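You operate a simulated robot arm through the tools that you are given. There is no shell and no other tool. Be economical: measure what you need, move in short steps, check, and stop when the job is done.

The job below is to be done with a simulated two-armed robot. You get a single attempt, and the scene is never put back.

TASK
Take the bulb kit and put it in the purple crate. Put the orange spring clamp on the shelf of the teal trolley. Fetch the blue pad and set it on the top of the wooden bench. Take the orange brush on the top of the wooden bench and put it away on the top of the wall tray. Put the orange sanding block in the yellow kit tray. Shut the low locker door. Open the clips drawer, take the teal box of clips from there and put it on top of the shim carton and shut the drawer again. Lift the lid of the teal polish tin open. Any order will do. Set down upright: teal box of clips.

It is judged by the outcome, as a careful person would: the job done as asked, and still so three seconds after it is handed in. It fails if anything else is knocked over, pushed out of place, dropped, spilled or broken. A push-on lid holds only when it is set on centred and level and pressed home; a screw cap is set on level and turned clockwise until tight.

THE ROBOT
Two 7-joint arms with two-finger parallel grippers on one trunk, on a base that drives. Base frame: it is fixed to the floor where the robot stands at the start and does not move with it; the origin is under the middle of the robot, x ahead of it, y to its left, z up; the surface under the hand at the start is at about z = 850. Lengths are in mm, angles in degrees, forces in N, time in s.
The left shoulder is at the start at [20, 170, 1178], the right one opposite. With the tool pointing down near the work surface each hand reaches from about 200 to 680 mm from the robot's upright axis, wherever it stands, measured 20 degrees to its own side. Places, roughly: blue pad (8x6x5 cm) [1300, 0, 900]; bulb kit [750, 0, 500]; clips drawer [-3600, 1900, 1000]; lid of the teal polish tin [3400, -8300, 900]; low locker door [6200, -2900, 400]; orange brush (11x6x7 cm) [-3000, 200, 900]; orange sanding block (9x6x6 cm) [-3100, 1200, 900]; orange spring clamp (17x9x3 cm) [800, -100, 900]; purple crate (51x26x17 cm) [5300, 1400, 900]; shelf of the teal trolley [700, -200, 500]; shim carton [-3250, 1000, 1000]; teal box of clips [-3500, 2000, 1000]; top of the wall tray (80x20 cm) [3000, 2360, 860]; top of the wooden bench [-3200, 800, 900]; yellow kit tray (19x20 cm) [-3800, 2520, 960]. Payload 3.8 kg a hand.
Tool frame (each hand has its own): the origin (TCP) lies between the finger pads and is the grasp point; the fingertips stand 30 mm ahead of it; z points along the fingers, y is the line along which they close. The gripper opens to 110 mm. The fingers are 20 mm wide and 10 mm thick; the gripper's body (48 by 112 mm) begins 55 mm behind the TCP.
Orientation is told as [roll, pitch, yaw] about the base's x, y, z axes, in that order, counted from this pose: with the fingers straight down and closing along the base's y, the tool's x points along the base's -x, its y along +y and its z along -z.

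THE INTERFACE
- The arms move only by the tool move_arm. It takes "left_motion", "right_motion" or both (then of equal length, played together; a hand with none holds still); each is text: rows parted by semicolons, each of 7 numbers parted by spaces: the turn, a rotation vector about the tool's x, y, z in degrees, then the shift along the tool's x, y, z in m, then the opening in per cent of the stroke, from 0 (shut) to 100 (fully open). In form: rx ry rz tx ty tz claw; .... A call has 1 to 8 rows; each row is the pose to reach, as a shift and turn from the pose commanded when the call began, along the tool's axes at that moment. A row lasts 0.2 s, in which the tool goes at most 50 mm and 8.6 degrees; a call with a longer step from one row to the next is refused whole, and so is a gripper value outside its range. Where a pose cannot be reached the arm comes as near as it can. A force on the tool above 40 N (or 10 N above the force at the start of the call, whichever is more), or a blocked arm, ends the call early, and 0.2 s more pass. The fingers move at their own pace (about 72 mm/s each) and stop on an object; they squeeze with about 34 N. The grip force told is the motor's: it shows also when the fingers shut on nothing. Time passes only in rows, and 0.2 s behind the last, so rows that repeat a pose let the fingers close. The reply holds the time, the measured pose of the TCP, the force on the tool along the base axes, the opening and the grip force, in the units named above and with some noise, with the torque about the TCP (base axes, N m) and any sound that the robot's microphone picked up.
- Cameras (640 x 400 px; columns grow to the right, rows downward): "scene" is now at [105, -22.4, 1324.3]; the picture's right is [-0.25, -0.97, 0.00], its down [-0.61, 0.16, -0.78] and it looks along [0.75, -0.20, -0.63] (base axes); focal length 276 px, centre (320, 200). "left" rides on the left gripper at [72, -17, -103] in its tool frame; the picture's right is [0.23, 0.97, 0.00], its down [-0.76, 0.18, -0.62] and it looks along [-0.61, 0.14, 0.78] (tool axes); focal length 222 px, centre (320, 200). "right" rides on the right gripper at [72, 17, -103] in its tool frame; the picture's right is [-0.23, 0.97, 0.00], its down [-0.76, -0.18, -0.62] and it looks along [-0.61, -0.14, 0.78] (tool axes); focal length 222 px, centre (320, 200). There is no depth. A picture from a camera that has moved, and an enlarged one, comes with that camera's place and axes in the base frame and with its lens.
- camera(camera): a new picture of that camera. The clock stands still meanwhile.
- lift_body(by): slides the trunk up (or, below 0, down) by that many mm; the arms and the scene camera ride with it, the base frame stays. It gives what a move gives, with no picture.
- roll_base(legs): drives the robot by 1 to 6 legs, each [ahead, turn to the left] in mm and degrees, along the robot's own axes; the way and the turn of a leg run together, so that a leg with both is an arc; at most 1500 mm and 180 degrees a leg. The arms and the cameras ride along, it lands a little off, and it stops where it bumps. It gives what a move gives.
- pan_tilt(pan, tilt): turns the head with the scene camera to pan (to the left, within 80 degrees either way) and tilt (down, from -29 to 69), counted from straight ahead of the robot. It gives what a move gives.
- close_up(camera, box): a new picture of the part [left, top, right, bottom] of that camera's present view, enlarged. The clock stands still meanwhile.
- job_done(): hands the job in; it is judged then, once.

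Work in short steps. Places have to be worked out from the pictures, the camera data and where the tool is seen: move nearer, look again, correct. Check each grasp and each placing, and mend what went wrong. You have 483 turns and 230 pictures in all, those below and enlarged ones among them. Open the grippers and draw the arms clear of the work before you hand the job in, unless the task says otherwise.

The tools are called after "Call:" as a command line: name --argument value ..., lists and objects as JSON in quotes. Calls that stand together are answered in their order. move_arm: Moves the arms, as the interface text tells. Its arguments: {"type":"object","properties":{"left_motion":{"type":"string"},"right_motion":{"type":"string"}},"required":[]} The other tools are called the same way: lift_body (by) slides the trunk up or down; roll_base (legs) drives the base; pan_tilt (pan, tilt) turns the head that bears the scene camera; camera (camera) takes a picture; close_up (camera, box) takes an enlarged picture of a part of a camera's view; job_done () hands the job in.

At the start:

```text
clock: 0.0
left_tool_pos: [443.6, 128.1, 1070.1]
left_ee_rot: [-0.1, 0.0, 0.1]
left_ft_force: [0.5, -0.1, 0.6]
left_moment: [0.01, 0.01, 0.02]
left_gripper_width: 110.0
left_grasp_force: 0.0
right_tool_pos: [495.1, -277.0, 1078.6]
right_ee_rot: [0.0, -0.1, 0.0]
right_ft_force: [0.1, 0.7, -0.3]
right_moment: [0.04, 0.0, 0.0]
right_gripper_width: 110.1
right_grasp_force: 0.1
trunk travel left (down, up): [-275.0, 295.0]
robot x, y, heading: [-0.1, 2.4, -0.0]
head pan, tilt: [-14.8, 38.9]
```

scene: 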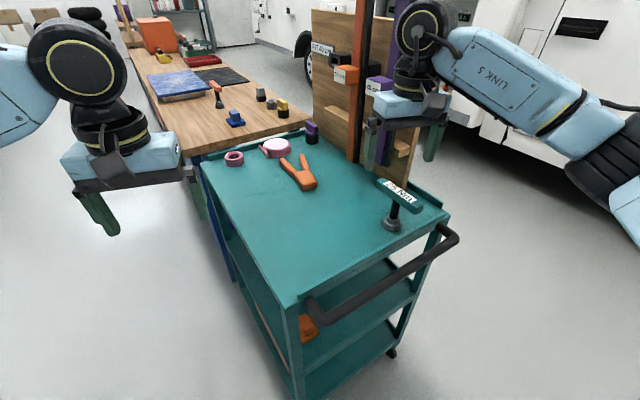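
right: 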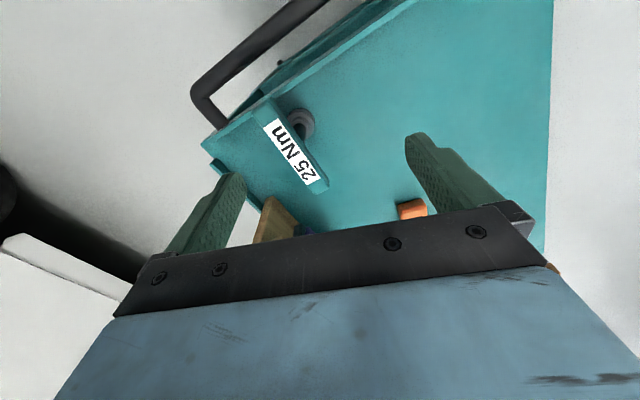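
left: 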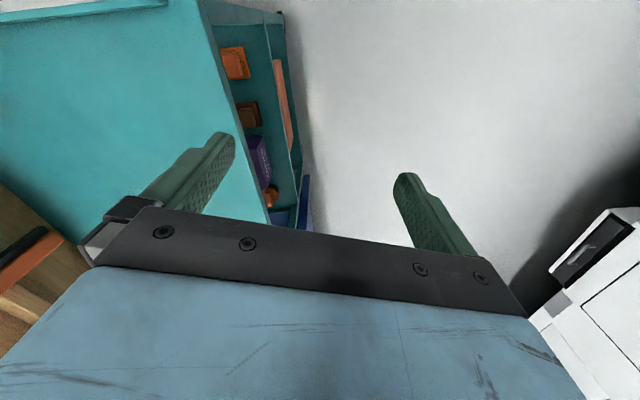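

I start by looking more closely at the trolley and its shelves.

Call:
close_up --camera "scene" --box '[190, 100, 470, 275]'

Call:
close_up --camera "left" --box '[160, 0, 360, 240]'

Call:
close_up --camera "scene" --box '[220, 240, 460, 390]'

```text
2.29 times, centred on (330, 188) of scene
camera zoom: at [105.0, -22.4, 1324.3], right [-0.25, -0.97, 0.0], down [-0.61, 0.16, -0.78], along [0.75, -0.2, -0.63], focal length 630 px, centre (297, 229)
```

zoom: 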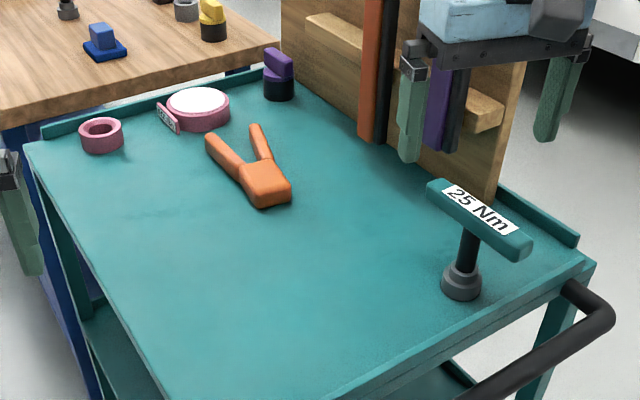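

```text
1.67 times, centred on (260, 120) of left
camera zoom: at [372.0, 110.9, 1173.3], right [-0.23, 0.97, 0.0], down [0.76, 0.18, 0.62], along [0.61, 0.14, -0.78], focal length 370 px, centre (420, 333)
```

zoom: 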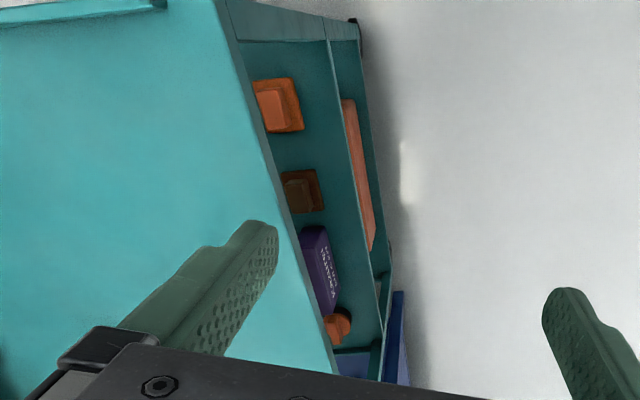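

```text
2.67 times, centred on (340, 315) of scene
camera zoom: at [105.0, -22.4, 1324.3], right [-0.25, -0.97, 0.0], down [-0.61, 0.16, -0.78], along [0.75, -0.2, -0.63], focal length 736 px, centre (267, -107)
```

zoom: 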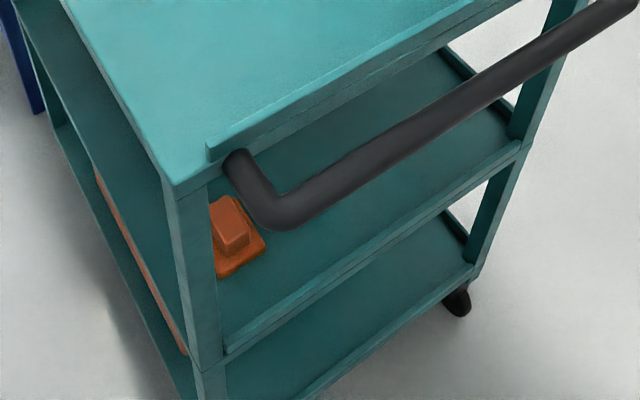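

The clamp's head looks to be at about (735,-150), with its handles pointing ahead along +x. I tilt the right hand forward by 50° and bring it over the trolley to grasp the head, so the same tilt can be used under the trolley's top later.

Call:
move_arm --right_motion "0 -8.4 0 -0.018 0.021 0.005 100; 0 -16.8 0 -0.036 0.042 0.01 100; 0 -25.2 0 -0.054 0.063 0.015 100; 0 -33.6 0 -0.072 0.084 0.02 100; 0 -42 0 -0.09 0.105 0.03 100; 0 -50 0 -0.105 0.127 0.04 100"

Call:
camera --camera "right"

Call:
camera --camera "scene"

```text
clock: 1.4
left_tool_pos: [444.5, 128.6, 1069.7]
left_ee_rot: [0.0, 0.0, 0.0]
left_ft_force: [0.7, 0.6, 0.1]
left_moment: [-0.03, -0.01, 0.01]
left_gripper_width: 110.0
left_grasp_force: 0.1
right_tool_pos: [598.7, -148.9, 1040.6]
right_ee_rot: [0.0, -50.2, 0.1]
right_ft_force: [0.0, 0.0, 0.3]
right_moment: [-0.02, -0.03, 0.02]
right_gripper_width: 110.0
right_grasp_force: 0.2
trunk travel left (down, up): [-275.0, 295.0]
robot x, y, heading: [0.8, 2.9, 0.3]
head pan, tilt: [-14.8, 38.9]
```

```text
223 pictures are left
camera right: at [472.5, -131.3, 1050.8], right [0.14, 0.97, 0.17], down [0.01, -0.18, 0.98], along [0.99, -0.14, -0.03], focal length 222 px, centre (320, 200)
```

right: 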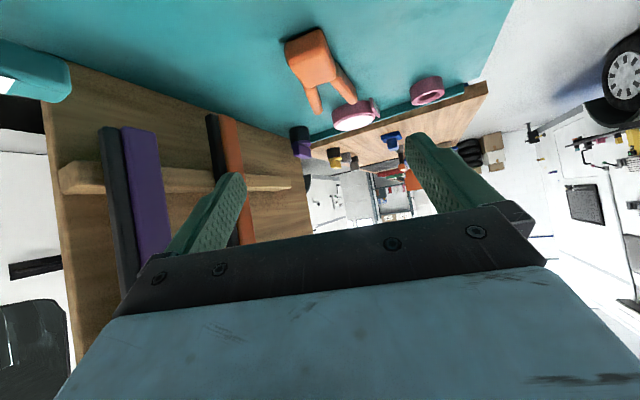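

```text
222 pictures are left
camera scene: at [105.2, -22.1, 1324.2], right [-0.25, -0.97, 0.0], down [-0.61, 0.16, -0.78], along [0.75, -0.2, -0.63], focal length 276 px, centre (320, 200)
```

scene: 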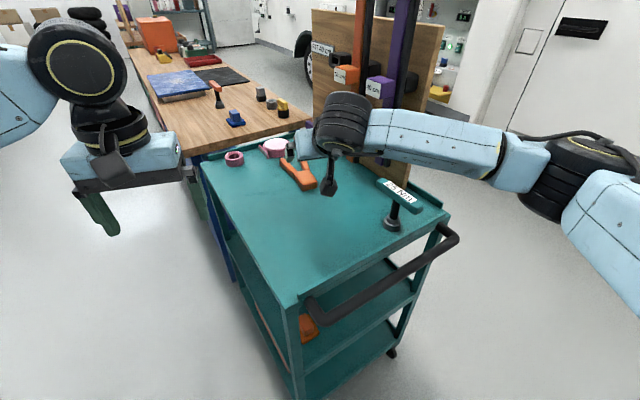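

From the right camera the head is at (732,-151) and the surface is at about z 850. I go down along the tool direction and stop just short.

Call:
move_arm --right_motion "0 0 0 0.012 0 0.04 100; 0 0 0 0.025 0 0.08 100; 0 0 0 0.038 0 0.12 100; 0 0 0 0.038 0 0.16 100; 0 0 0 0.038 0 0.185 100"

Call:
camera --camera "right"

Call:
close_up --camera "scene" --box '[220, 120, 420, 245]'

```text
clock: 2.6
left_tool_pos: [443.7, 127.3, 1069.6]
left_ee_rot: [0.0, 0.0, 0.1]
left_ft_force: [1.2, -0.1, 0.7]
left_moment: [0.05, -0.01, 0.0]
left_gripper_width: 110.0
left_grasp_force: 0.1
right_tool_pos: [715.6, -149.4, 889.1]
right_ee_rot: [-0.1, -50.0, 0.1]
right_ft_force: [-0.3, 0.1, 0.7]
right_moment: [-0.01, 0.0, -0.03]
right_gripper_width: 110.2
right_grasp_force: 0.1
trunk travel left (down, up): [-275.0, 295.0]
robot x, y, heading: [-1.5, -2.8, 0.1]
head pan, tilt: [-14.8, 38.9]
```

```text
221 pictures are left
camera right: at [589.6, -132.9, 901.1], right [0.15, 0.97, 0.17], down [0.01, -0.18, 0.98], along [0.99, -0.14, -0.04], focal length 222 px, centre (320, 200)
```

right: 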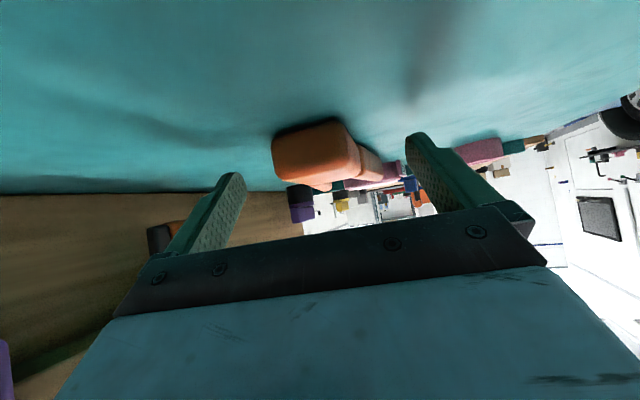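

```text
3.20 times, centred on (320, 182) of scene
camera zoom: at [105.2, -22.2, 1324.2], right [-0.25, -0.97, 0.0], down [-0.61, 0.16, -0.78], along [0.75, -0.2, -0.63], focal length 882 px, centre (320, 256)
```

zoom: 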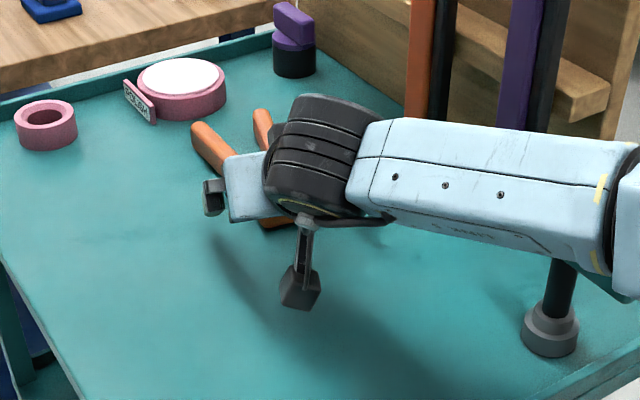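

Head is centred between the fingers; I advance 20 mm and close.

Call:
move_arm --right_motion "0 0 0 -0.003 0 0.01 100; 0 0 0 -0.004 0 0.022 100; 0 0 0 -0.004 0 0.022 50; 0 0 0 -0.004 0 0.022 0; 0 0 0 -0.004 0 0.022 0; 0 0 0 -0.004 0 0.022 0"

Call:
camera --camera "right"

```text
clock: 4.0
left_tool_pos: [443.9, 126.4, 1070.2]
left_ee_rot: [0.1, 0.1, 0.1]
left_ft_force: [0.3, 0.4, 0.3]
left_moment: [0.01, 0.01, 0.0]
left_gripper_width: 110.0
left_grasp_force: 0.1
right_tool_pos: [735.9, -149.2, 880.3]
right_ee_rot: [-0.1, -50.0, 0.0]
right_ft_force: [0.5, 0.1, 0.2]
right_moment: [0.05, -0.16, -0.06]
right_gripper_width: 49.3
right_grasp_force: 33.9
trunk travel left (down, up): [-275.0, 295.0]
robot x, y, heading: [-2.5, 3.3, -0.2]
head pan, tilt: [-14.8, 38.9]
```

```text
219 pictures are left
camera right: at [609.3, -132.5, 891.7], right [0.15, 0.97, 0.17], down [0.01, -0.18, 0.98], along [0.99, -0.14, -0.04], focal length 222 px, centre (320, 200)
```

right: 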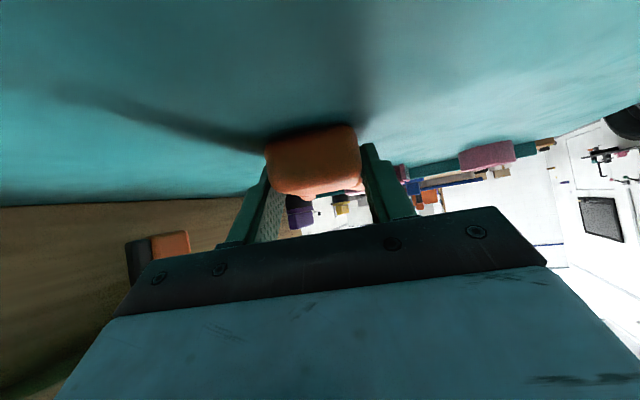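

Clamp gripped at 49 mm. I lift it straight up, then draw it back.

Call:
move_arm --right_motion "0 0 0 -0.031 0 -0.026 0; 0 0 0 -0.061 0 -0.051 0; 0 0 0 -0.092 0 -0.077 0; 0 0 0 -0.122 0 -0.103 0; 0 0 0 -0.102 0 -0.14 0; 0 0 0 -0.082 0 -0.178 0; 0 0 0 -0.06 0 -0.218 0;0 0 0 -0.048 0 -0.248 0"

Call:
pan_tilt --pan 60 --tilt 30

Call:
camera --camera "scene"

Call:
camera --camera "right"

```text
clock: 5.8
left_tool_pos: [443.7, 127.7, 1069.9]
left_ee_rot: [0.0, 0.0, 0.2]
left_ft_force: [0.8, 0.7, 0.2]
left_moment: [0.0, -0.03, -0.05]
left_gripper_width: 109.9
left_grasp_force: 0.0
right_tool_pos: [576.1, -148.4, 1076.6]
right_ee_rot: [0.0, -50.0, -0.1]
right_ft_force: [-0.7, 0.8, -1.6]
right_moment: [-0.03, 0.05, 0.01]
right_gripper_width: 49.5
right_grasp_force: 34.1
trunk travel left (down, up): [-275.0, 295.0]
robot x, y, heading: [-0.5, 3.2, 0.1]
head pan, tilt: [-14.8, 38.9]
```

```text
clock: 7.3
left_tool_pos: [443.6, 127.9, 1069.9]
left_ee_rot: [0.0, 0.0, 0.2]
left_ft_force: [-0.7, -0.3, -0.1]
left_moment: [-0.03, 0.03, 0.0]
left_gripper_width: 110.0
left_grasp_force: 0.0
right_tool_pos: [577.5, -147.7, 1076.0]
right_ee_rot: [-0.1, -50.0, 0.0]
right_ft_force: [0.3, -0.3, -0.4]
right_moment: [-0.01, 0.07, -0.02]
right_gripper_width: 49.5
right_grasp_force: 34.2
trunk travel left (down, up): [-275.0, 295.0]
robot x, y, heading: [-0.8, -2.4, 0.3]
head pan, tilt: [60.0, 30.0]
```

```text
218 pictures are left
camera scene: at [67.5, 77.7, 1338.0], right [0.87, -0.5, 0.0], down [-0.25, -0.43, -0.87], along [0.43, 0.75, -0.5], focal length 276 px, centre (320, 200)
```

scene: 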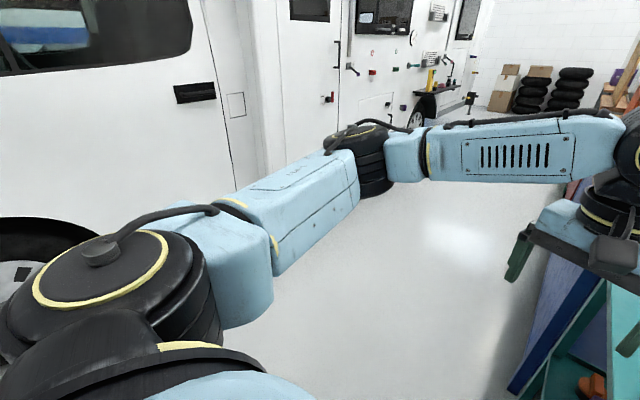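

```text
217 pictures are left
camera right: at [451.1, -131.2, 1087.7], right [0.15, 0.97, 0.17], down [0.01, -0.18, 0.98], along [0.99, -0.14, -0.04], focal length 222 px, centre (320, 200)
```

right: 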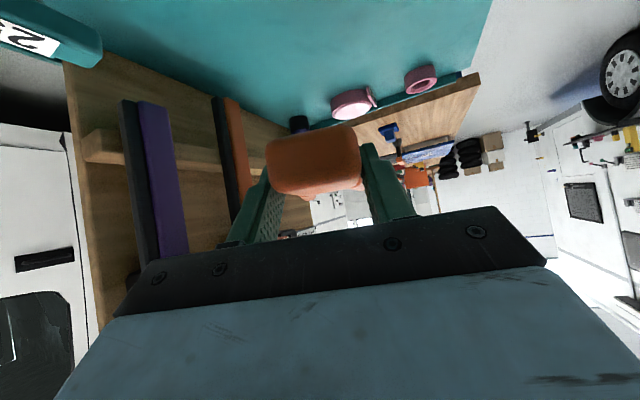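

Space to the left is clear as far as the van. I drive around to the trolley's left side, ending up facing it.

Call:
roll_base --legs '[[-150, 0], [0, 51], [640, 0], [0, -34], [341, 0], [0, -89]]'

Call:
pan_tilt --pan 0 --tilt 50

Call:
camera --camera "scene"

```text
clock: 21.2
left_tool_pos: [838.3, 192.8, 1069.2]
left_ee_rot: [0.0, 0.0, -72.1]
left_ft_force: [0.4, -0.3, 0.9]
left_moment: [0.0, 0.03, -0.05]
left_gripper_width: 110.2
left_grasp_force: 0.1
right_tool_pos: [617.1, -18.8, 1076.2]
right_ee_rot: [0.0, -50.0, -72.1]
right_ft_force: [-0.4, 0.8, -1.7]
right_moment: [0.09, 0.01, -0.04]
right_gripper_width: 49.6
right_grasp_force: 34.3
trunk travel left (down, up): [-275.0, 295.0]
robot x, y, heading: [582.1, 575.8, -72.1]
head pan, tilt: [60.0, 30.0]
```

```text
clock: 22.6
left_tool_pos: [838.4, 192.8, 1069.5]
left_ee_rot: [0.0, 0.0, -72.1]
left_ft_force: [-0.7, 0.2, -0.3]
left_moment: [-0.01, -0.03, 0.0]
left_gripper_width: 110.0
left_grasp_force: 0.0
right_tool_pos: [617.1, -18.4, 1077.1]
right_ee_rot: [0.0, -50.0, -72.2]
right_ft_force: [1.3, -0.6, -1.6]
right_moment: [0.05, 0.02, 0.01]
right_gripper_width: 49.3
right_grasp_force: 34.1
trunk travel left (down, up): [-275.0, 295.0]
robot x, y, heading: [584.0, 577.1, -72.3]
head pan, tilt: [0.0, 50.0]
```

```text
216 pictures are left
camera scene: at [612.7, 482.4, 1308.5], right [-0.95, -0.31, 0.0], down [-0.23, 0.73, -0.64], along [0.2, -0.61, -0.77], focal length 276 px, centre (320, 200)
```

scene: 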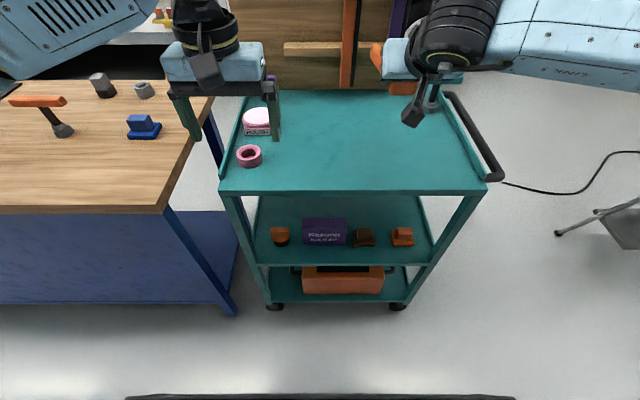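

I'm well aligned with the trolley and the kit is visible. I back off 260 mm so the hands clear the trolley, lower the trunk and look.

Call:
roll_base --legs '[[-260, 0]]'

Call:
lift_body --by -275

Call:
pan_tilt --pan 0 --tilt 35

Call:
camera --camera "scene"

```text
clock: 24.4
left_tool_pos: [758.7, 439.6, 1069.5]
left_ee_rot: [0.0, 0.0, -72.1]
left_ft_force: [-0.2, 0.0, 0.1]
left_moment: [0.0, 0.0, 0.01]
left_gripper_width: 110.1
left_grasp_force: 0.1
right_tool_pos: [536.5, 228.3, 1076.6]
right_ee_rot: [-0.1, -50.0, -72.1]
right_ft_force: [-0.9, -0.8, -0.5]
right_moment: [0.06, -0.01, -0.01]
right_gripper_width: 49.3
right_grasp_force: 34.3
trunk travel left (down, up): [-275.0, 295.0]
robot x, y, heading: [501.7, 817.4, -72.2]
head pan, tilt: [0.0, 50.0]
```

```text
clock: 27.2
left_tool_pos: [760.6, 439.4, 794.3]
left_ee_rot: [0.1, 0.0, -72.1]
left_ft_force: [-0.1, -0.5, 0.0]
left_moment: [-0.01, 0.0, -0.01]
left_gripper_width: 109.9
left_grasp_force: 0.1
right_tool_pos: [537.8, 226.8, 801.1]
right_ee_rot: [-0.1, -50.0, -72.1]
right_ft_force: [-0.7, 1.0, -1.3]
right_moment: [0.04, 0.01, 0.05]
right_gripper_width: 49.6
right_grasp_force: 34.1
trunk travel left (down, up): [0.0, 570.0]
robot x, y, heading: [503.7, 819.8, -72.2]
head pan, tilt: [0.0, 50.0]
```

```text
clock: 28.0
left_tool_pos: [760.7, 439.5, 794.9]
left_ee_rot: [0.0, 0.0, -72.1]
left_ft_force: [-0.1, -0.8, 0.0]
left_moment: [0.03, -0.01, 0.0]
left_gripper_width: 110.0
left_grasp_force: 0.0
right_tool_pos: [537.8, 228.2, 801.1]
right_ee_rot: [0.0, -49.9, -72.1]
right_ft_force: [-0.1, 0.3, -1.5]
right_moment: [0.07, 0.02, 0.01]
right_gripper_width: 49.4
right_grasp_force: 34.0
trunk travel left (down, up): [0.0, 570.0]
robot x, y, heading: [500.9, 820.9, -72.1]
head pan, tilt: [0.0, 35.0]
```

```text
215 pictures are left
camera scene: at [536.9, 718.2, 1055.1], right [-0.95, -0.31, 0.0], down [-0.18, 0.55, -0.82], along [0.25, -0.78, -0.57], focal length 276 px, centre (320, 200)
```

scene: 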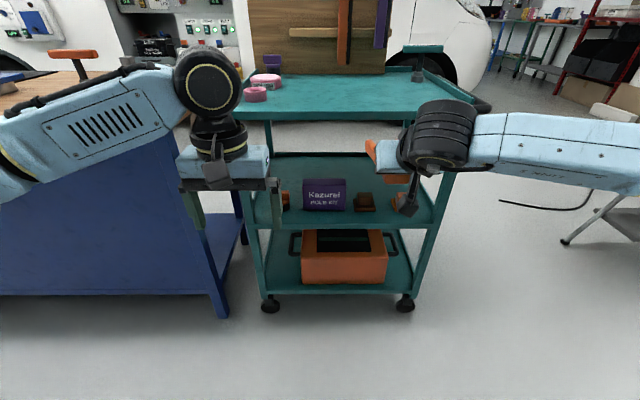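

Kit labelled "Kazurai BULB KIT". I zoom in to measure it.

Call:
close_up --camera "scene" --box '[230, 100, 470, 250]'

```text
2.67 times, centred on (350, 175) of scene
camera zoom: at [536.9, 718.2, 1055.1], right [-0.95, -0.31, 0.0], down [-0.18, 0.55, -0.82], along [0.25, -0.78, -0.57], focal length 736 px, centre (240, 267)
```

zoom: 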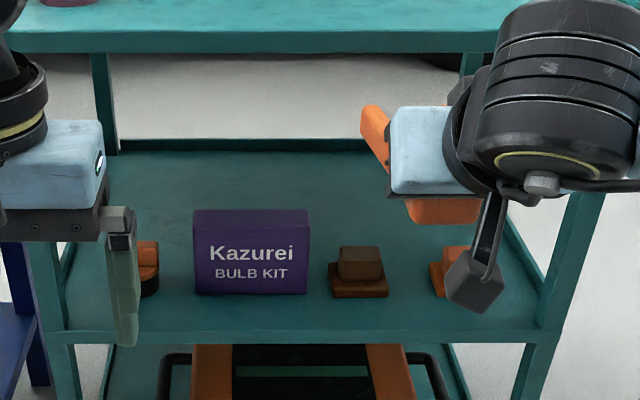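

Shelf height works out near z 507; the kit is about 140 wide and 105 tall, with its front face some 50 mm inside the edge. I zoom in on it to judge its depth.

Call:
close_up --camera "scene" --box '[280, 160, 400, 235]'

```text
5.33 times, centred on (340, 198) of scene
camera zoom: at [536.9, 718.2, 1055.1], right [-0.95, -0.31, 0.0], down [-0.18, 0.55, -0.82], along [0.25, -0.78, -0.57], focal length 1471 px, centre (213, 213)
```

zoom: 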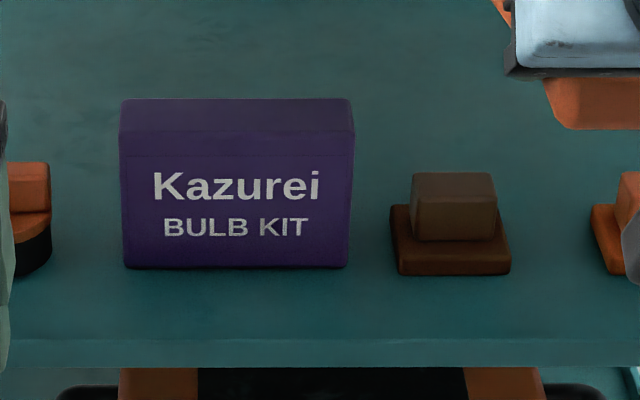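

The kit is about 140×40×100, so it has to be gripped across its 40 mm depth. I turn the left hand to point right and down at 45°, closing along its forward axis, and raise the right hand with the clamp clear of the trolley's top.

Call:
move_arm --left_motion "2.9 -2.9 7.1 0 0 0 100; 5.9 -5.9 14.2 0 0 0 100; 8.8 -8.8 21.2 0 0 0 100; 11.7 -11.7 28.3 0 0 0 100; 14.7 -14.7 35.4 0 0 0 100; 17.6 -17.6 42.4 0 0 0 100" --right_motion "0 0 0 -0.02 0 -0.016 0; 0 0 0 -0.04 0 -0.032 0; 0 0 0 -0.06 0 -0.048 0; 0 0 0 -0.08 0 -0.065 0; 0 0 0 -0.1 0 -0.081 0; 0 0 0 -0.12 0 -0.097 0"

Call:
move_arm --left_motion "2.9 -2.9 7.1 0 0 0 100; 5.9 -5.9 14.2 0 0 0 100; 8.8 -8.8 21.2 0 0 0 100; 11.7 -11.7 28.3 0 0 0 100; 14.7 -14.7 35.4 0 0 0 100; 17.6 -17.6 42.4 0 0 0 100"

Call:
camera --camera "scene"

```text
clock: 29.4
left_tool_pos: [760.5, 438.1, 794.4]
left_ee_rot: [-10.2, -22.3, -113.3]
left_ft_force: [-0.2, 0.1, -0.1]
left_moment: [0.0, -0.01, 0.02]
left_gripper_width: 110.0
left_grasp_force: 0.1
right_tool_pos: [538.2, 222.6, 954.8]
right_ee_rot: [-0.2, -49.8, -72.1]
right_ft_force: [-0.4, -0.3, -1.2]
right_moment: [0.05, -0.01, 0.02]
right_gripper_width: 49.5
right_grasp_force: 34.0
trunk travel left (down, up): [0.0, 570.0]
robot x, y, heading: [503.7, 820.5, -72.2]
head pan, tilt: [0.0, 35.0]
```

```text
clock: 30.8
left_tool_pos: [760.1, 438.5, 792.1]
left_ee_rot: [0.0, -45.1, -162.0]
left_ft_force: [0.9, 0.1, -0.2]
left_moment: [0.01, 0.0, -0.02]
left_gripper_width: 110.1
left_grasp_force: 0.0
right_tool_pos: [538.2, 223.4, 956.6]
right_ee_rot: [0.0, -50.0, -72.0]
right_ft_force: [0.6, 0.1, -2.1]
right_moment: [0.05, 0.0, -0.01]
right_gripper_width: 49.7
right_grasp_force: 33.5
trunk travel left (down, up): [0.0, 570.0]
robot x, y, heading: [501.9, 819.7, -72.2]
head pan, tilt: [0.0, 35.0]
```

```text
212 pictures are left
camera scene: at [536.9, 718.2, 1055.2], right [-0.95, -0.31, 0.0], down [-0.18, 0.55, -0.82], along [0.25, -0.78, -0.57], focal length 276 px, centre (320, 200)
```

scene: 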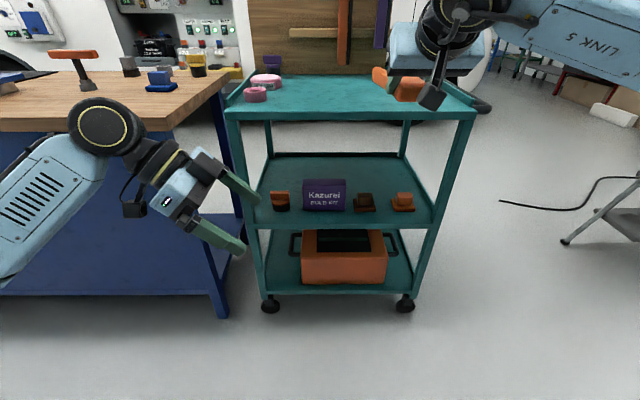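

The posture works, but the right arm has more room between the posts for the kit. So the clamp goes down first, behind the small boxes on the shelf: I lower the right hand outside the trolley and tuck the left one back.

Call:
move_arm --left_motion "0 0 0 0 -0.019 0 100; 0 0 0 0 -0.038 0 100; 0 0 0 0 -0.057 0 100; 0 0 0 0 -0.075 0 100; 0 0 0 0 -0.094 0 100; 0 0 0 0 -0.113 0 100; 0 0 0 0 -0.132 0 100; 0 0 0 0 -0.15 0 100" --right_motion "0 0 0 0.042 -0.003 0.018 0; 0 0 0 0.084 -0.006 0.035 0; 0 0 0 0.127 -0.009 0.053 0; 0 0 0 0.169 -0.012 0.071 0; 0 0 0 0.211 -0.015 0.088 0; 0 0 0 0.253 -0.018 0.106 0; 0 0 0 0.296 -0.021 0.124 0; 0 0 0 0.338 -0.023 0.142 0"

Call:
roll_base --legs '[[240, 0]]'

Call:
camera --camera "scene"

Call:
camera --camera "right"

```text
clock: 32.8
left_tool_pos: [713.8, 580.6, 796.8]
left_ee_rot: [-0.1, -45.0, -161.8]
left_ft_force: [1.0, 0.7, -1.0]
left_moment: [-0.02, 0.05, 0.0]
left_gripper_width: 109.8
left_grasp_force: 0.0
right_tool_pos: [510.8, 318.9, 629.8]
right_ee_rot: [5.7, -52.3, -75.9]
right_ft_force: [0.0, -0.1, -0.4]
right_moment: [0.03, 0.03, -0.04]
right_gripper_width: 49.6
right_grasp_force: 34.1
trunk travel left (down, up): [0.0, 570.0]
robot x, y, heading: [503.2, 823.5, -72.3]
head pan, tilt: [0.0, 35.0]
stopped in row 8 (right hand): the arm was blocked; the commanded pose is now the measured one
```

```text
clock: 34.6
left_tool_pos: [787.3, 348.5, 797.0]
left_ee_rot: [-0.1, -45.0, -161.8]
left_ft_force: [-0.7, 0.0, -0.4]
left_moment: [0.0, -0.01, -0.02]
left_gripper_width: 110.1
left_grasp_force: 0.1
right_tool_pos: [585.4, 86.7, 628.1]
right_ee_rot: [5.6, -52.2, -75.9]
right_ft_force: [1.3, -0.1, -1.1]
right_moment: [0.04, 0.0, 0.01]
right_gripper_width: 49.2
right_grasp_force: 33.8
trunk travel left (down, up): [0.0, 570.0]
robot x, y, heading: [577.5, 589.5, -72.1]
head pan, tilt: [0.0, 35.0]
```

```text
211 pictures are left
camera scene: at [611.7, 486.6, 1055.2], right [-0.95, -0.31, 0.0], down [-0.17, 0.55, -0.82], along [0.25, -0.78, -0.57], focal length 276 px, centre (320, 200)
```

scene: 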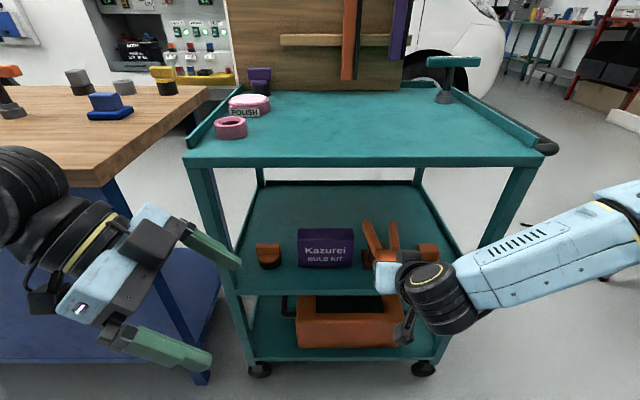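

```text
210 pictures are left
camera right: at [559.2, 212.7, 635.4], right [0.96, 0.17, 0.24], down [-0.23, -0.05, 0.97], along [0.18, -0.98, -0.01], focal length 222 px, centre (320, 200)
```

right: 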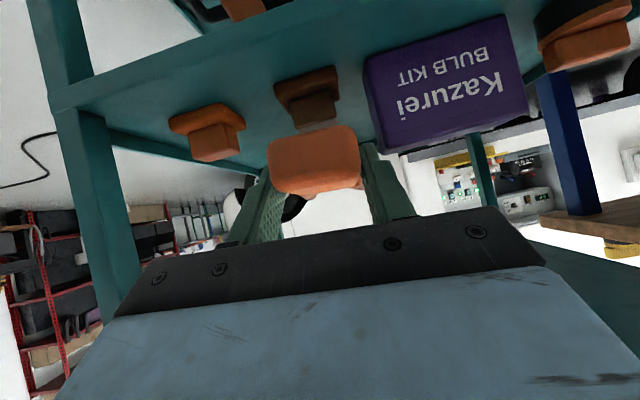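

The arm was blocked briefly on the last row and ended a little twisted. The clamp is now at s≈227 and 59 mm outside the edge; I straighten the hand and move it in over the small boxes.

Call:
move_arm --right_motion "1 1 -1 -0.024 -0.007 0.035 0; 2 2 -2 -0.049 -0.014 0.07 0; 2.7 2.3 -2.5 -0.074 -0.02 0.105 0; 2.7 2.3 -2.5 -0.098 -0.027 0.14 0"

Call:
camera --camera "right"

```text
clock: 35.6
left_tool_pos: [789.5, 348.6, 795.7]
left_ee_rot: [-0.1, -44.9, -162.0]
left_ft_force: [0.2, 0.0, -1.3]
left_moment: [0.03, -0.03, 0.0]
left_gripper_width: 110.0
left_grasp_force: 0.0
right_tool_pos: [611.8, -83.1, 616.5]
right_ee_rot: [-0.2, -50.0, -72.0]
right_ft_force: [0.2, 0.1, -0.9]
right_moment: [0.06, 0.01, -0.03]
right_gripper_width: 49.4
right_grasp_force: 33.7
trunk travel left (down, up): [0.0, 570.0]
robot x, y, heading: [575.4, 592.0, -72.2]
head pan, tilt: [0.0, 35.0]
```

```text
209 pictures are left
camera right: at [588.1, 42.8, 628.5], right [0.97, 0.16, 0.17], down [-0.16, -0.07, 0.98], along [0.17, -0.98, -0.04], focal length 222 px, centre (320, 200)
```

right: 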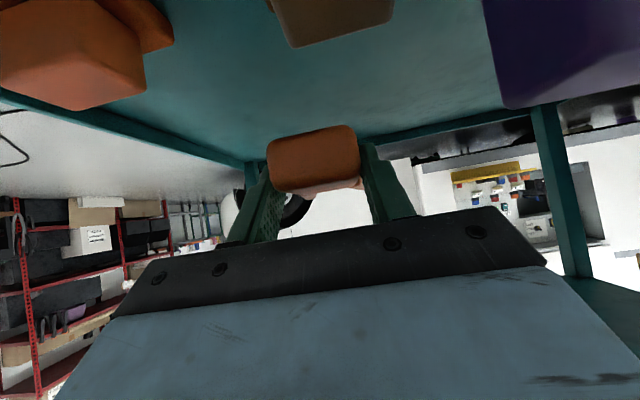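

At d≈110. I move 55 mm deeper, then lower to just above the shelf.

Call:
move_arm --right_motion "0 0 0 -0.018 0 0.021 0; 0 0 0 -0.035 0 0.042 0; 0 0 0 -0.012 0 0.061 0; 0 0 0 0.011 0 0.08 0; 0 0 0 0.017 0 0.085 0"

Call:
camera --camera "right"

Call:
close_up --camera "scene" --box '[220, 150, 480, 313]'

```text
clock: 36.8
left_tool_pos: [788.9, 348.5, 797.2]
left_ee_rot: [-0.1, -45.0, -162.0]
left_ft_force: [0.2, -0.2, 0.2]
left_moment: [0.03, 0.01, -0.01]
left_gripper_width: 109.7
left_grasp_force: 0.1
right_tool_pos: [628.8, -135.3, 551.0]
right_ee_rot: [-0.2, -50.2, -71.9]
right_ft_force: [0.2, -0.3, -1.3]
right_moment: [0.02, 0.05, 0.0]
right_gripper_width: 49.4
right_grasp_force: 33.9
trunk travel left (down, up): [0.0, 570.0]
robot x, y, heading: [579.9, 590.0, -72.1]
head pan, tilt: [0.0, 35.0]
```

```text
208 pictures are left
camera right: at [605.7, -9.7, 562.5], right [0.97, 0.16, 0.17], down [-0.16, -0.06, 0.98], along [0.17, -0.98, -0.04], focal length 222 px, centre (320, 200)
```

right: 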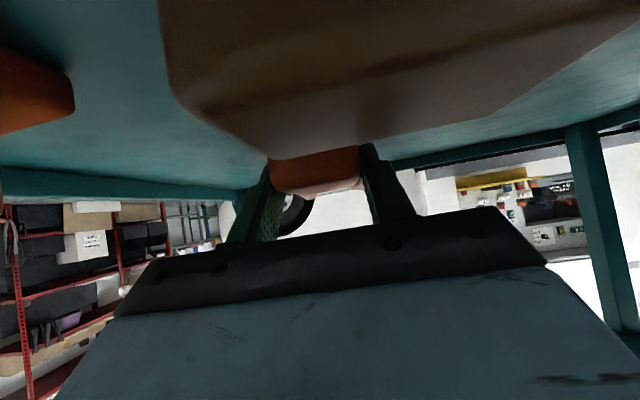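

```text
2.45 times, centred on (350, 232) of scene
camera zoom: at [611.7, 486.5, 1055.2], right [-0.95, -0.31, 0.0], down [-0.17, 0.55, -0.82], along [0.25, -0.78, -0.57], focal length 677 px, centre (246, 123)
```

zoom: 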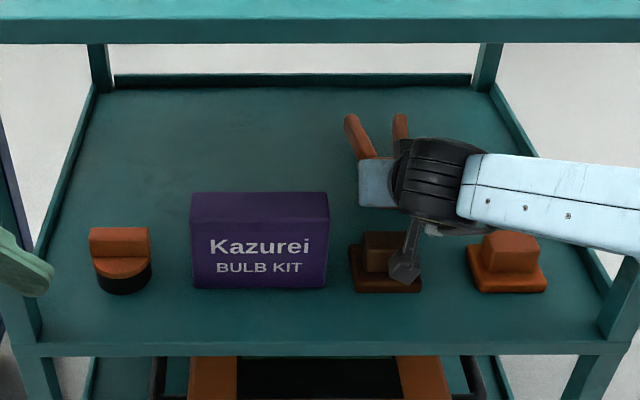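

The wrist camera would hang close to the brown box, so I shift 40 mm to the right over the gap, then lower gently until contact.

Call:
move_arm --right_motion "0 0 0 0 -0.02 0 0; 0 0 0 0 -0.04 0 0; 0 0 0 0.004 -0.04 0.003 0; 0 0 0 0.008 -0.04 0.006 0"

Call:
camera --camera "right"

```text
clock: 37.8
left_tool_pos: [789.4, 348.6, 796.1]
left_ee_rot: [-0.1, -45.0, -161.8]
left_ft_force: [-1.2, -0.5, 0.0]
left_moment: [-0.01, -0.01, -0.01]
left_gripper_width: 110.2
left_grasp_force: 0.1
right_tool_pos: [590.3, -146.4, 540.8]
right_ee_rot: [-0.3, -50.0, -71.9]
right_ft_force: [0.3, 1.2, -1.1]
right_moment: [0.06, 0.04, 0.04]
right_gripper_width: 49.6
right_grasp_force: 33.7
trunk travel left (down, up): [0.0, 570.0]
robot x, y, heading: [577.2, 591.0, -72.2]
head pan, tilt: [0.0, 35.0]
```

```text
206 pictures are left
camera right: at [567.4, -21.3, 552.1], right [0.97, 0.16, 0.17], down [-0.16, -0.07, 0.98], along [0.17, -0.98, -0.04], focal length 222 px, centre (320, 200)
```

right: 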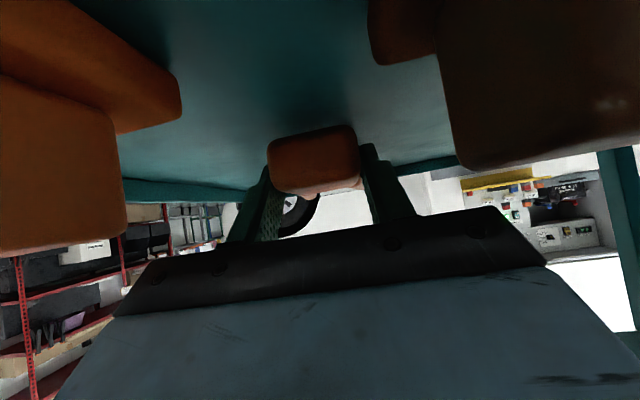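

Clear between the boxes. Creep down until the shelf takes the load.

Call:
move_arm --right_motion "0 0 0 0.0015 0 0.0013 0; 0 0 0 0.003 0 0.0026 0; 0 0 0 0.0046 0 0.0039 0; 0 0 0 0.0061 0 0.0051 0; 0 0 0 0.0061 0 0.0051 0"

```text
clock: 39.0
left_tool_pos: [788.7, 348.6, 796.0]
left_ee_rot: [-0.1, -45.0, -161.9]
left_ft_force: [-0.6, 0.1, -0.8]
left_moment: [0.03, -0.01, 0.01]
left_gripper_width: 110.1
left_grasp_force: 0.1
right_tool_pos: [592.1, -145.9, 532.6]
right_ee_rot: [-0.1, -50.0, -71.9]
right_ft_force: [0.0, 0.0, -1.9]
right_moment: [0.08, -0.02, 0.02]
right_gripper_width: 49.6
right_grasp_force: 34.1
trunk travel left (down, up): [0.0, 570.0]
robot x, y, heading: [576.6, 587.8, -72.1]
head pan, tilt: [0.0, 35.0]
```

Call:
move_arm --right_motion "0 0 0 0.0012 0 0.001 0; 0 0 0 0.0024 0 0.002 0; 0 0 0 0.0036 0 0.003 0; 0 0 0 0.0048 0 0.004 0; 0 0 0 0.006 0 0.005 0; 0 0 0 0.006 0 0.005 0"

```text
clock: 40.4
left_tool_pos: [788.7, 351.3, 795.6]
left_ee_rot: [0.1, -45.2, -162.2]
left_ft_force: [-0.6, 0.7, -1.4]
left_moment: [-0.02, -0.03, 0.0]
left_gripper_width: 110.3
left_grasp_force: 0.2
right_tool_pos: [592.8, -146.5, 530.0]
right_ee_rot: [-0.3, -50.4, -71.9]
right_ft_force: [-4.5, 3.2, 27.9]
right_moment: [0.28, 0.0, 0.02]
right_gripper_width: 49.5
right_grasp_force: 33.6
trunk travel left (down, up): [0.0, 570.0]
robot x, y, heading: [579.4, 594.1, -72.2]
head pan, tilt: [0.0, 35.0]
```

Contact at z 530. I ease off a bit, open, and withdraw back along the tool axis.

Call:
move_arm --right_motion "0 0 0 -0.002 0 -0.0016 0; 0 0 0 -0.002 0 -0.0016 50; 0 0 0 -0.002 0 -0.0016 80; 0 0 0 -0.002 0 -0.0016 80; 0 0 0 -0.002 0 -0.03 80; 0 0 0 -0.002 0 -0.07 80;0 0 0 -0.002 0 -0.11 80"

Call:
camera --camera "right"

Call:
close_up --camera "scene" --box '[220, 150, 480, 313]'

```text
clock: 42.0
left_tool_pos: [788.4, 348.5, 796.6]
left_ee_rot: [-0.2, -45.0, -161.8]
left_ft_force: [0.0, 0.0, 0.4]
left_moment: [-0.01, 0.02, 0.0]
left_gripper_width: 110.0
left_grasp_force: 0.2
right_tool_pos: [565.2, -64.1, 597.1]
right_ee_rot: [-0.4, -50.2, -72.0]
right_ft_force: [0.8, 0.0, 0.5]
right_moment: [0.01, 0.01, 0.01]
right_gripper_width: 87.8
right_grasp_force: 0.0
trunk travel left (down, up): [0.0, 570.0]
robot x, y, heading: [579.0, 594.5, -71.9]
head pan, tilt: [0.0, 35.0]
```

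```text
205 pictures are left
camera right: at [542.0, 60.6, 608.2], right [0.97, 0.16, 0.17], down [-0.16, -0.06, 0.98], along [0.17, -0.98, -0.04], focal length 222 px, centre (320, 200)
```

right: 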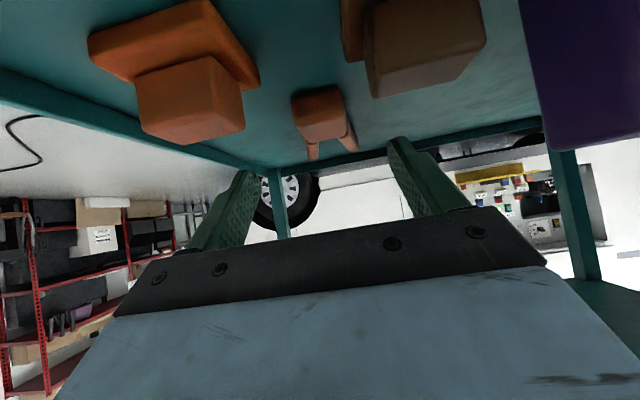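

```text
2.45 times, centred on (350, 232) of scene
camera zoom: at [611.7, 486.7, 1055.2], right [-0.95, -0.31, 0.0], down [-0.17, 0.55, -0.82], along [0.25, -0.78, -0.57], focal length 677 px, centre (246, 123)
```

zoom: 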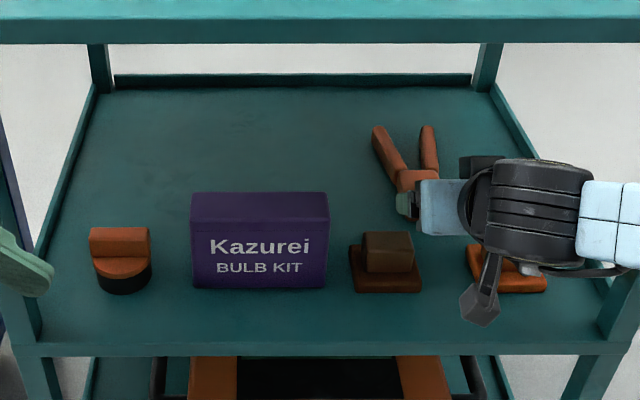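

The clamp lies flat on the shelf. I back the base off 250 mm and turn the right hand to point left for the kit.

Call:
roll_base --legs '[[-250, 0]]'

Call:
move_arm --right_motion "-6.3 0 -5.3 -0.004 0.02 -0.004 100; -12.6 0 -10.6 -0.008 0.04 -0.007 100; -18.8 0 -15.8 -0.012 0.06 -0.011 100; -25.1 0 -21.1 -0.017 0.08 -0.014 100; -31.4 0 -26.4 -0.021 0.1 -0.018 100; -37.7 0 -31.7 -0.025 0.12 -0.021 100; -43.9 0 -36.9 -0.029 0.14 -0.025 100; -50.2 0 -42.2 -0.033 0.16 -0.028 100"

Call:
move_arm --right_motion "-6.2 -1.7 -5.2 0 0 0 100; -12.5 -3.4 -10.5 0 0 0 100; -18.7 -5 -15.7 0 0 0 100"

Call:
camera --camera "scene"

```text
clock: 43.8
left_tool_pos: [712.2, 587.4, 796.3]
left_ee_rot: [-0.1, -45.1, -162.0]
left_ft_force: [-0.5, -0.3, 0.0]
left_moment: [-0.01, -0.01, 0.02]
left_gripper_width: 110.0
left_grasp_force: 0.0
right_tool_pos: [491.2, 175.4, 597.3]
right_ee_rot: [-0.2, -50.0, -71.8]
right_ft_force: [0.1, -0.2, -0.8]
right_moment: [-0.04, 0.0, 0.02]
right_gripper_width: 88.1
right_grasp_force: 0.0
trunk travel left (down, up): [0.0, 570.0]
robot x, y, heading: [500.9, 829.7, -72.3]
head pan, tilt: [0.0, 35.0]
```

```text
clock: 45.6
left_tool_pos: [710.8, 588.6, 796.2]
left_ee_rot: [0.0, -45.0, -161.9]
left_ft_force: [0.4, 0.1, -0.7]
left_moment: [-0.03, 0.0, 0.02]
left_gripper_width: 110.0
left_grasp_force: 0.1
right_tool_pos: [639.7, 222.8, 638.8]
right_ee_rot: [-0.3, -49.6, -6.0]
right_ft_force: [-0.1, 0.2, 0.9]
right_moment: [0.01, -0.04, 0.05]
right_gripper_width: 110.1
right_grasp_force: 0.1
right hand out of reach, approached as far as the arm can: row 6
trunk travel left (down, up): [0.0, 570.0]
robot x, y, heading: [500.6, 829.6, -72.4]
head pan, tilt: [0.0, 35.0]
```

```text
clock: 46.4
left_tool_pos: [712.2, 587.2, 795.7]
left_ee_rot: [-0.1, -45.0, -161.9]
left_ft_force: [-0.3, -0.5, 0.2]
left_moment: [0.03, 0.04, 0.02]
left_gripper_width: 109.9
left_grasp_force: 0.0
right_tool_pos: [642.3, 223.4, 638.2]
right_ee_rot: [-1.9, -54.5, 19.7]
right_ft_force: [-0.3, -0.9, -0.4]
right_moment: [-0.03, 0.0, 0.02]
right_gripper_width: 110.1
right_grasp_force: 0.1
trunk travel left (down, up): [0.0, 570.0]
robot x, y, heading: [499.7, 832.5, -72.2]
head pan, tilt: [0.0, 35.0]
```

```text
203 pictures are left
camera scene: at [535.3, 725.6, 1055.2], right [-0.95, -0.31, 0.0], down [-0.18, 0.55, -0.82], along [0.25, -0.78, -0.57], focal length 276 px, centre (320, 200)
```

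scene: 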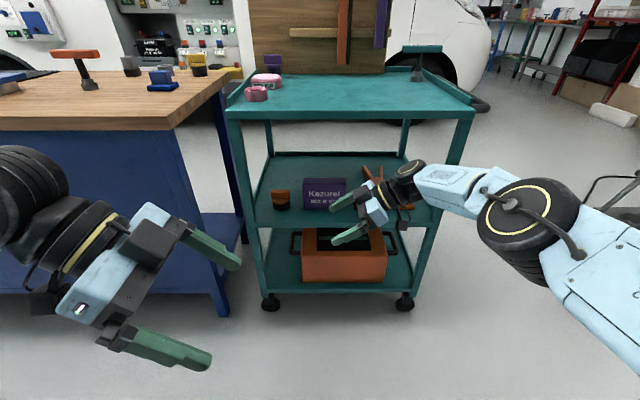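

The right hand points left, closing along the trolley's depth. I shift it right and lower so it enters beside the kit, then drive in 243 mm.

Call:
move_arm --right_motion "-0.3 0 1.1 0.034 0 -0.018 100; -0.3 0 1.1 0.068 0 -0.036 100"

Call:
roll_base --legs '[[243, 0]]'

Call:
close_up --camera "scene" --box '[200, 120, 520, 320]'

Call:
camera --camera "right"

```text
clock: 47.0
left_tool_pos: [712.0, 588.2, 795.4]
left_ee_rot: [-0.1, -45.0, -161.9]
left_ft_force: [-0.6, 1.3, 0.1]
left_moment: [0.02, 0.0, -0.01]
left_gripper_width: 110.1
left_grasp_force: 0.0
right_tool_pos: [577.6, 209.7, 607.8]
right_ee_rot: [0.0, -54.7, 17.7]
right_ft_force: [-0.3, -0.5, -0.1]
right_moment: [-0.04, 0.01, -0.01]
right_gripper_width: 110.1
right_grasp_force: 0.0
right hand out of reach, approached as far as the arm can: row 2
trunk travel left (down, up): [0.0, 570.0]
robot x, y, heading: [500.9, 829.4, -71.9]
head pan, tilt: [0.0, 35.0]
```

```text
clock: 48.8
left_tool_pos: [786.3, 357.9, 795.5]
left_ee_rot: [-0.1, -45.0, -161.6]
left_ft_force: [-0.4, 0.1, -0.1]
left_moment: [0.0, 0.0, -0.02]
left_gripper_width: 110.1
left_grasp_force: 0.1
right_tool_pos: [653.6, -19.7, 607.8]
right_ee_rot: [-0.2, -54.7, 17.7]
right_ft_force: [-1.0, 0.2, 0.3]
right_moment: [-0.01, -0.02, 0.01]
right_gripper_width: 110.0
right_grasp_force: 0.0
trunk travel left (down, up): [0.0, 570.0]
robot x, y, heading: [578.0, 599.9, -72.2]
head pan, tilt: [0.0, 35.0]
```

```text
2.00 times, centred on (360, 220) of scene
camera zoom: at [609.9, 495.0, 1055.2], right [-0.95, -0.31, 0.0], down [-0.18, 0.55, -0.82], along [0.25, -0.78, -0.57], focal length 552 px, centre (240, 160)
```

zoom: 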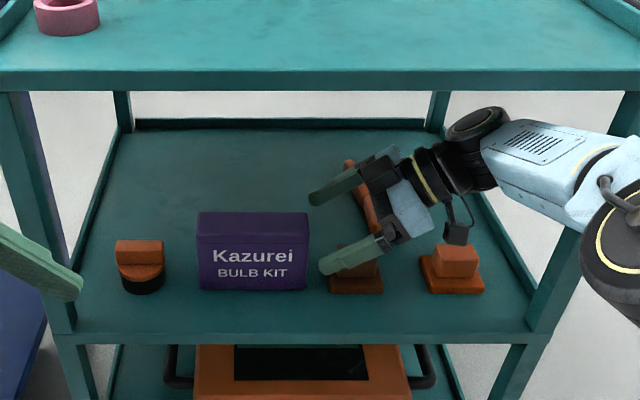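

```text
201 pictures are left
camera right: at [527.8, -42.3, 609.7], right [-0.17, 0.97, 0.18], down [-0.01, -0.19, 0.98], along [0.99, 0.17, 0.04], focal length 222 px, centre (320, 200)
```

right: 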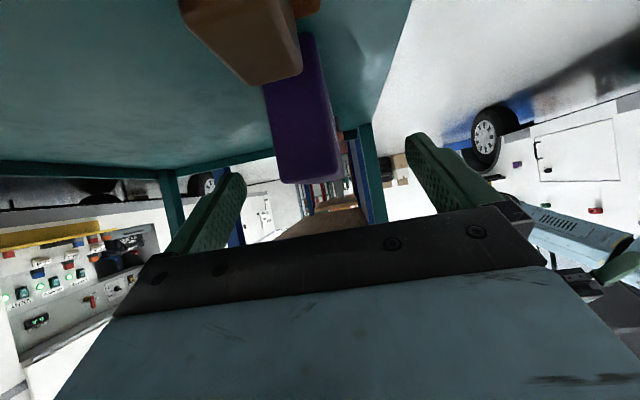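

Kit centre is about 12 mm deeper than the hand's centre. I correct that, lower slightly and slide in over the kit's end.

Call:
move_arm --right_motion "0 0 0 0.008 -0.012 0.006 100; 0 0 0 -0.008 -0.012 0.028 100; 0 0 0 -0.023 -0.012 0.05 100; 0 0 0 -0.038 -0.012 0.071 100"

Call:
camera --camera "right"

Call:
close_up --camera "scene" --box '[240, 150, 480, 300]'

```text
clock: 49.8
left_tool_pos: [786.6, 357.1, 795.2]
left_ee_rot: [0.0, -45.0, -161.7]
left_ft_force: [0.4, 0.6, 0.2]
left_moment: [0.03, -0.02, -0.05]
left_gripper_width: 110.0
left_grasp_force: 0.0
right_tool_pos: [725.6, 4.8, 605.7]
right_ee_rot: [-0.1, -54.7, 17.8]
right_ft_force: [-0.4, 0.2, 0.1]
right_moment: [-0.02, -0.01, -0.02]
right_gripper_width: 110.3
right_grasp_force: 0.1
right hand out of reach, approached as far as the arm can: row 1, 2, 3, 4
trunk travel left (down, up): [0.0, 570.0]
robot x, y, heading: [578.2, 600.2, -71.8]
head pan, tilt: [0.0, 35.0]
```

```text
200 pictures are left
camera right: at [600.2, -17.2, 606.3], right [-0.17, 0.97, 0.18], down [-0.01, -0.19, 0.98], along [0.99, 0.17, 0.04], focal length 222 px, centre (320, 200)
```

right: 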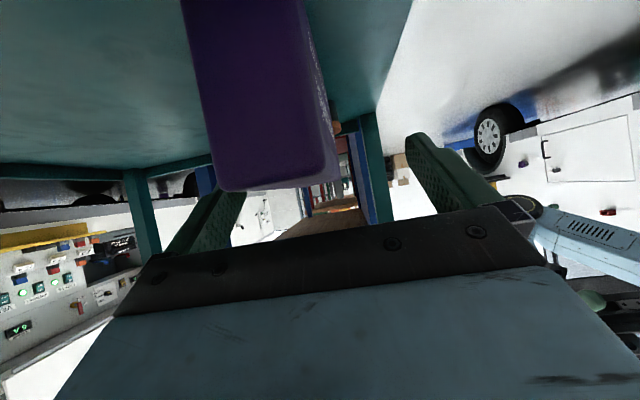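

```text
2.67 times, centred on (360, 225) of scene
camera zoom: at [609.6, 494.9, 1055.2], right [-0.95, -0.31, 0.0], down [-0.18, 0.55, -0.82], along [0.25, -0.78, -0.57], focal length 736 px, centre (213, 133)
```

zoom: 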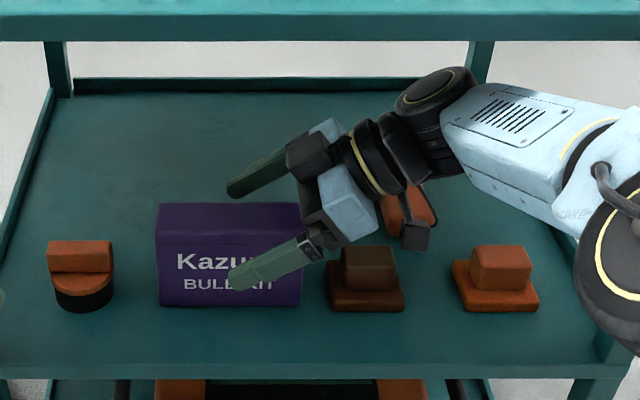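

The arm is at its reach limit and stayed 12 mm short and a bit high. I drive the base 14 mm ahead, then lower.

Call:
roll_base --legs '[[14, 0]]'

Call:
move_arm --right_motion "0 0 0 0.004 0 0.003 100; 0 0 0 0.008 0 0.006 100"

Call:
camera --camera "right"

```text
clock: 50.5
left_tool_pos: [791.7, 345.1, 795.6]
left_ee_rot: [-0.1, -45.0, -161.7]
left_ft_force: [1.3, 0.6, 0.6]
left_moment: [0.0, -0.02, 0.0]
left_gripper_width: 109.9
left_grasp_force: 0.1
right_tool_pos: [730.9, -8.1, 605.0]
right_ee_rot: [-0.1, -54.7, 17.8]
right_ft_force: [0.5, 0.1, 0.3]
right_moment: [-0.01, 0.02, -0.02]
right_gripper_width: 110.1
right_grasp_force: 0.2
trunk travel left (down, up): [0.0, 570.0]
robot x, y, heading: [578.6, 587.1, -72.0]
head pan, tilt: [0.0, 35.0]
```

```text
clock: 51.1
left_tool_pos: [791.5, 344.7, 795.9]
left_ee_rot: [-0.1, -45.0, -161.8]
left_ft_force: [1.0, -0.1, 0.4]
left_moment: [0.02, 0.01, 0.0]
left_gripper_width: 110.0
left_grasp_force: 0.0
right_tool_pos: [730.9, -6.9, 597.8]
right_ee_rot: [-0.1, -54.7, 17.9]
right_ft_force: [-0.3, 0.6, 0.3]
right_moment: [0.02, 0.0, -0.01]
right_gripper_width: 110.0
right_grasp_force: 0.1
right hand out of reach, approached as far as the arm can: row 2
trunk travel left (down, up): [0.0, 570.0]
robot x, y, heading: [582.4, 586.3, -72.1]
head pan, tilt: [0.0, 35.0]
```

```text
198 pictures are left
camera right: at [604.3, -28.2, 597.9], right [-0.17, 0.97, 0.18], down [-0.01, -0.19, 0.98], along [0.99, 0.17, 0.04], focal length 222 px, centre (320, 200)
```

right: 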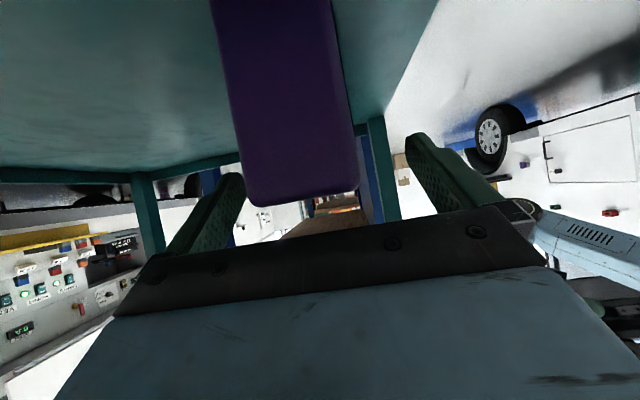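

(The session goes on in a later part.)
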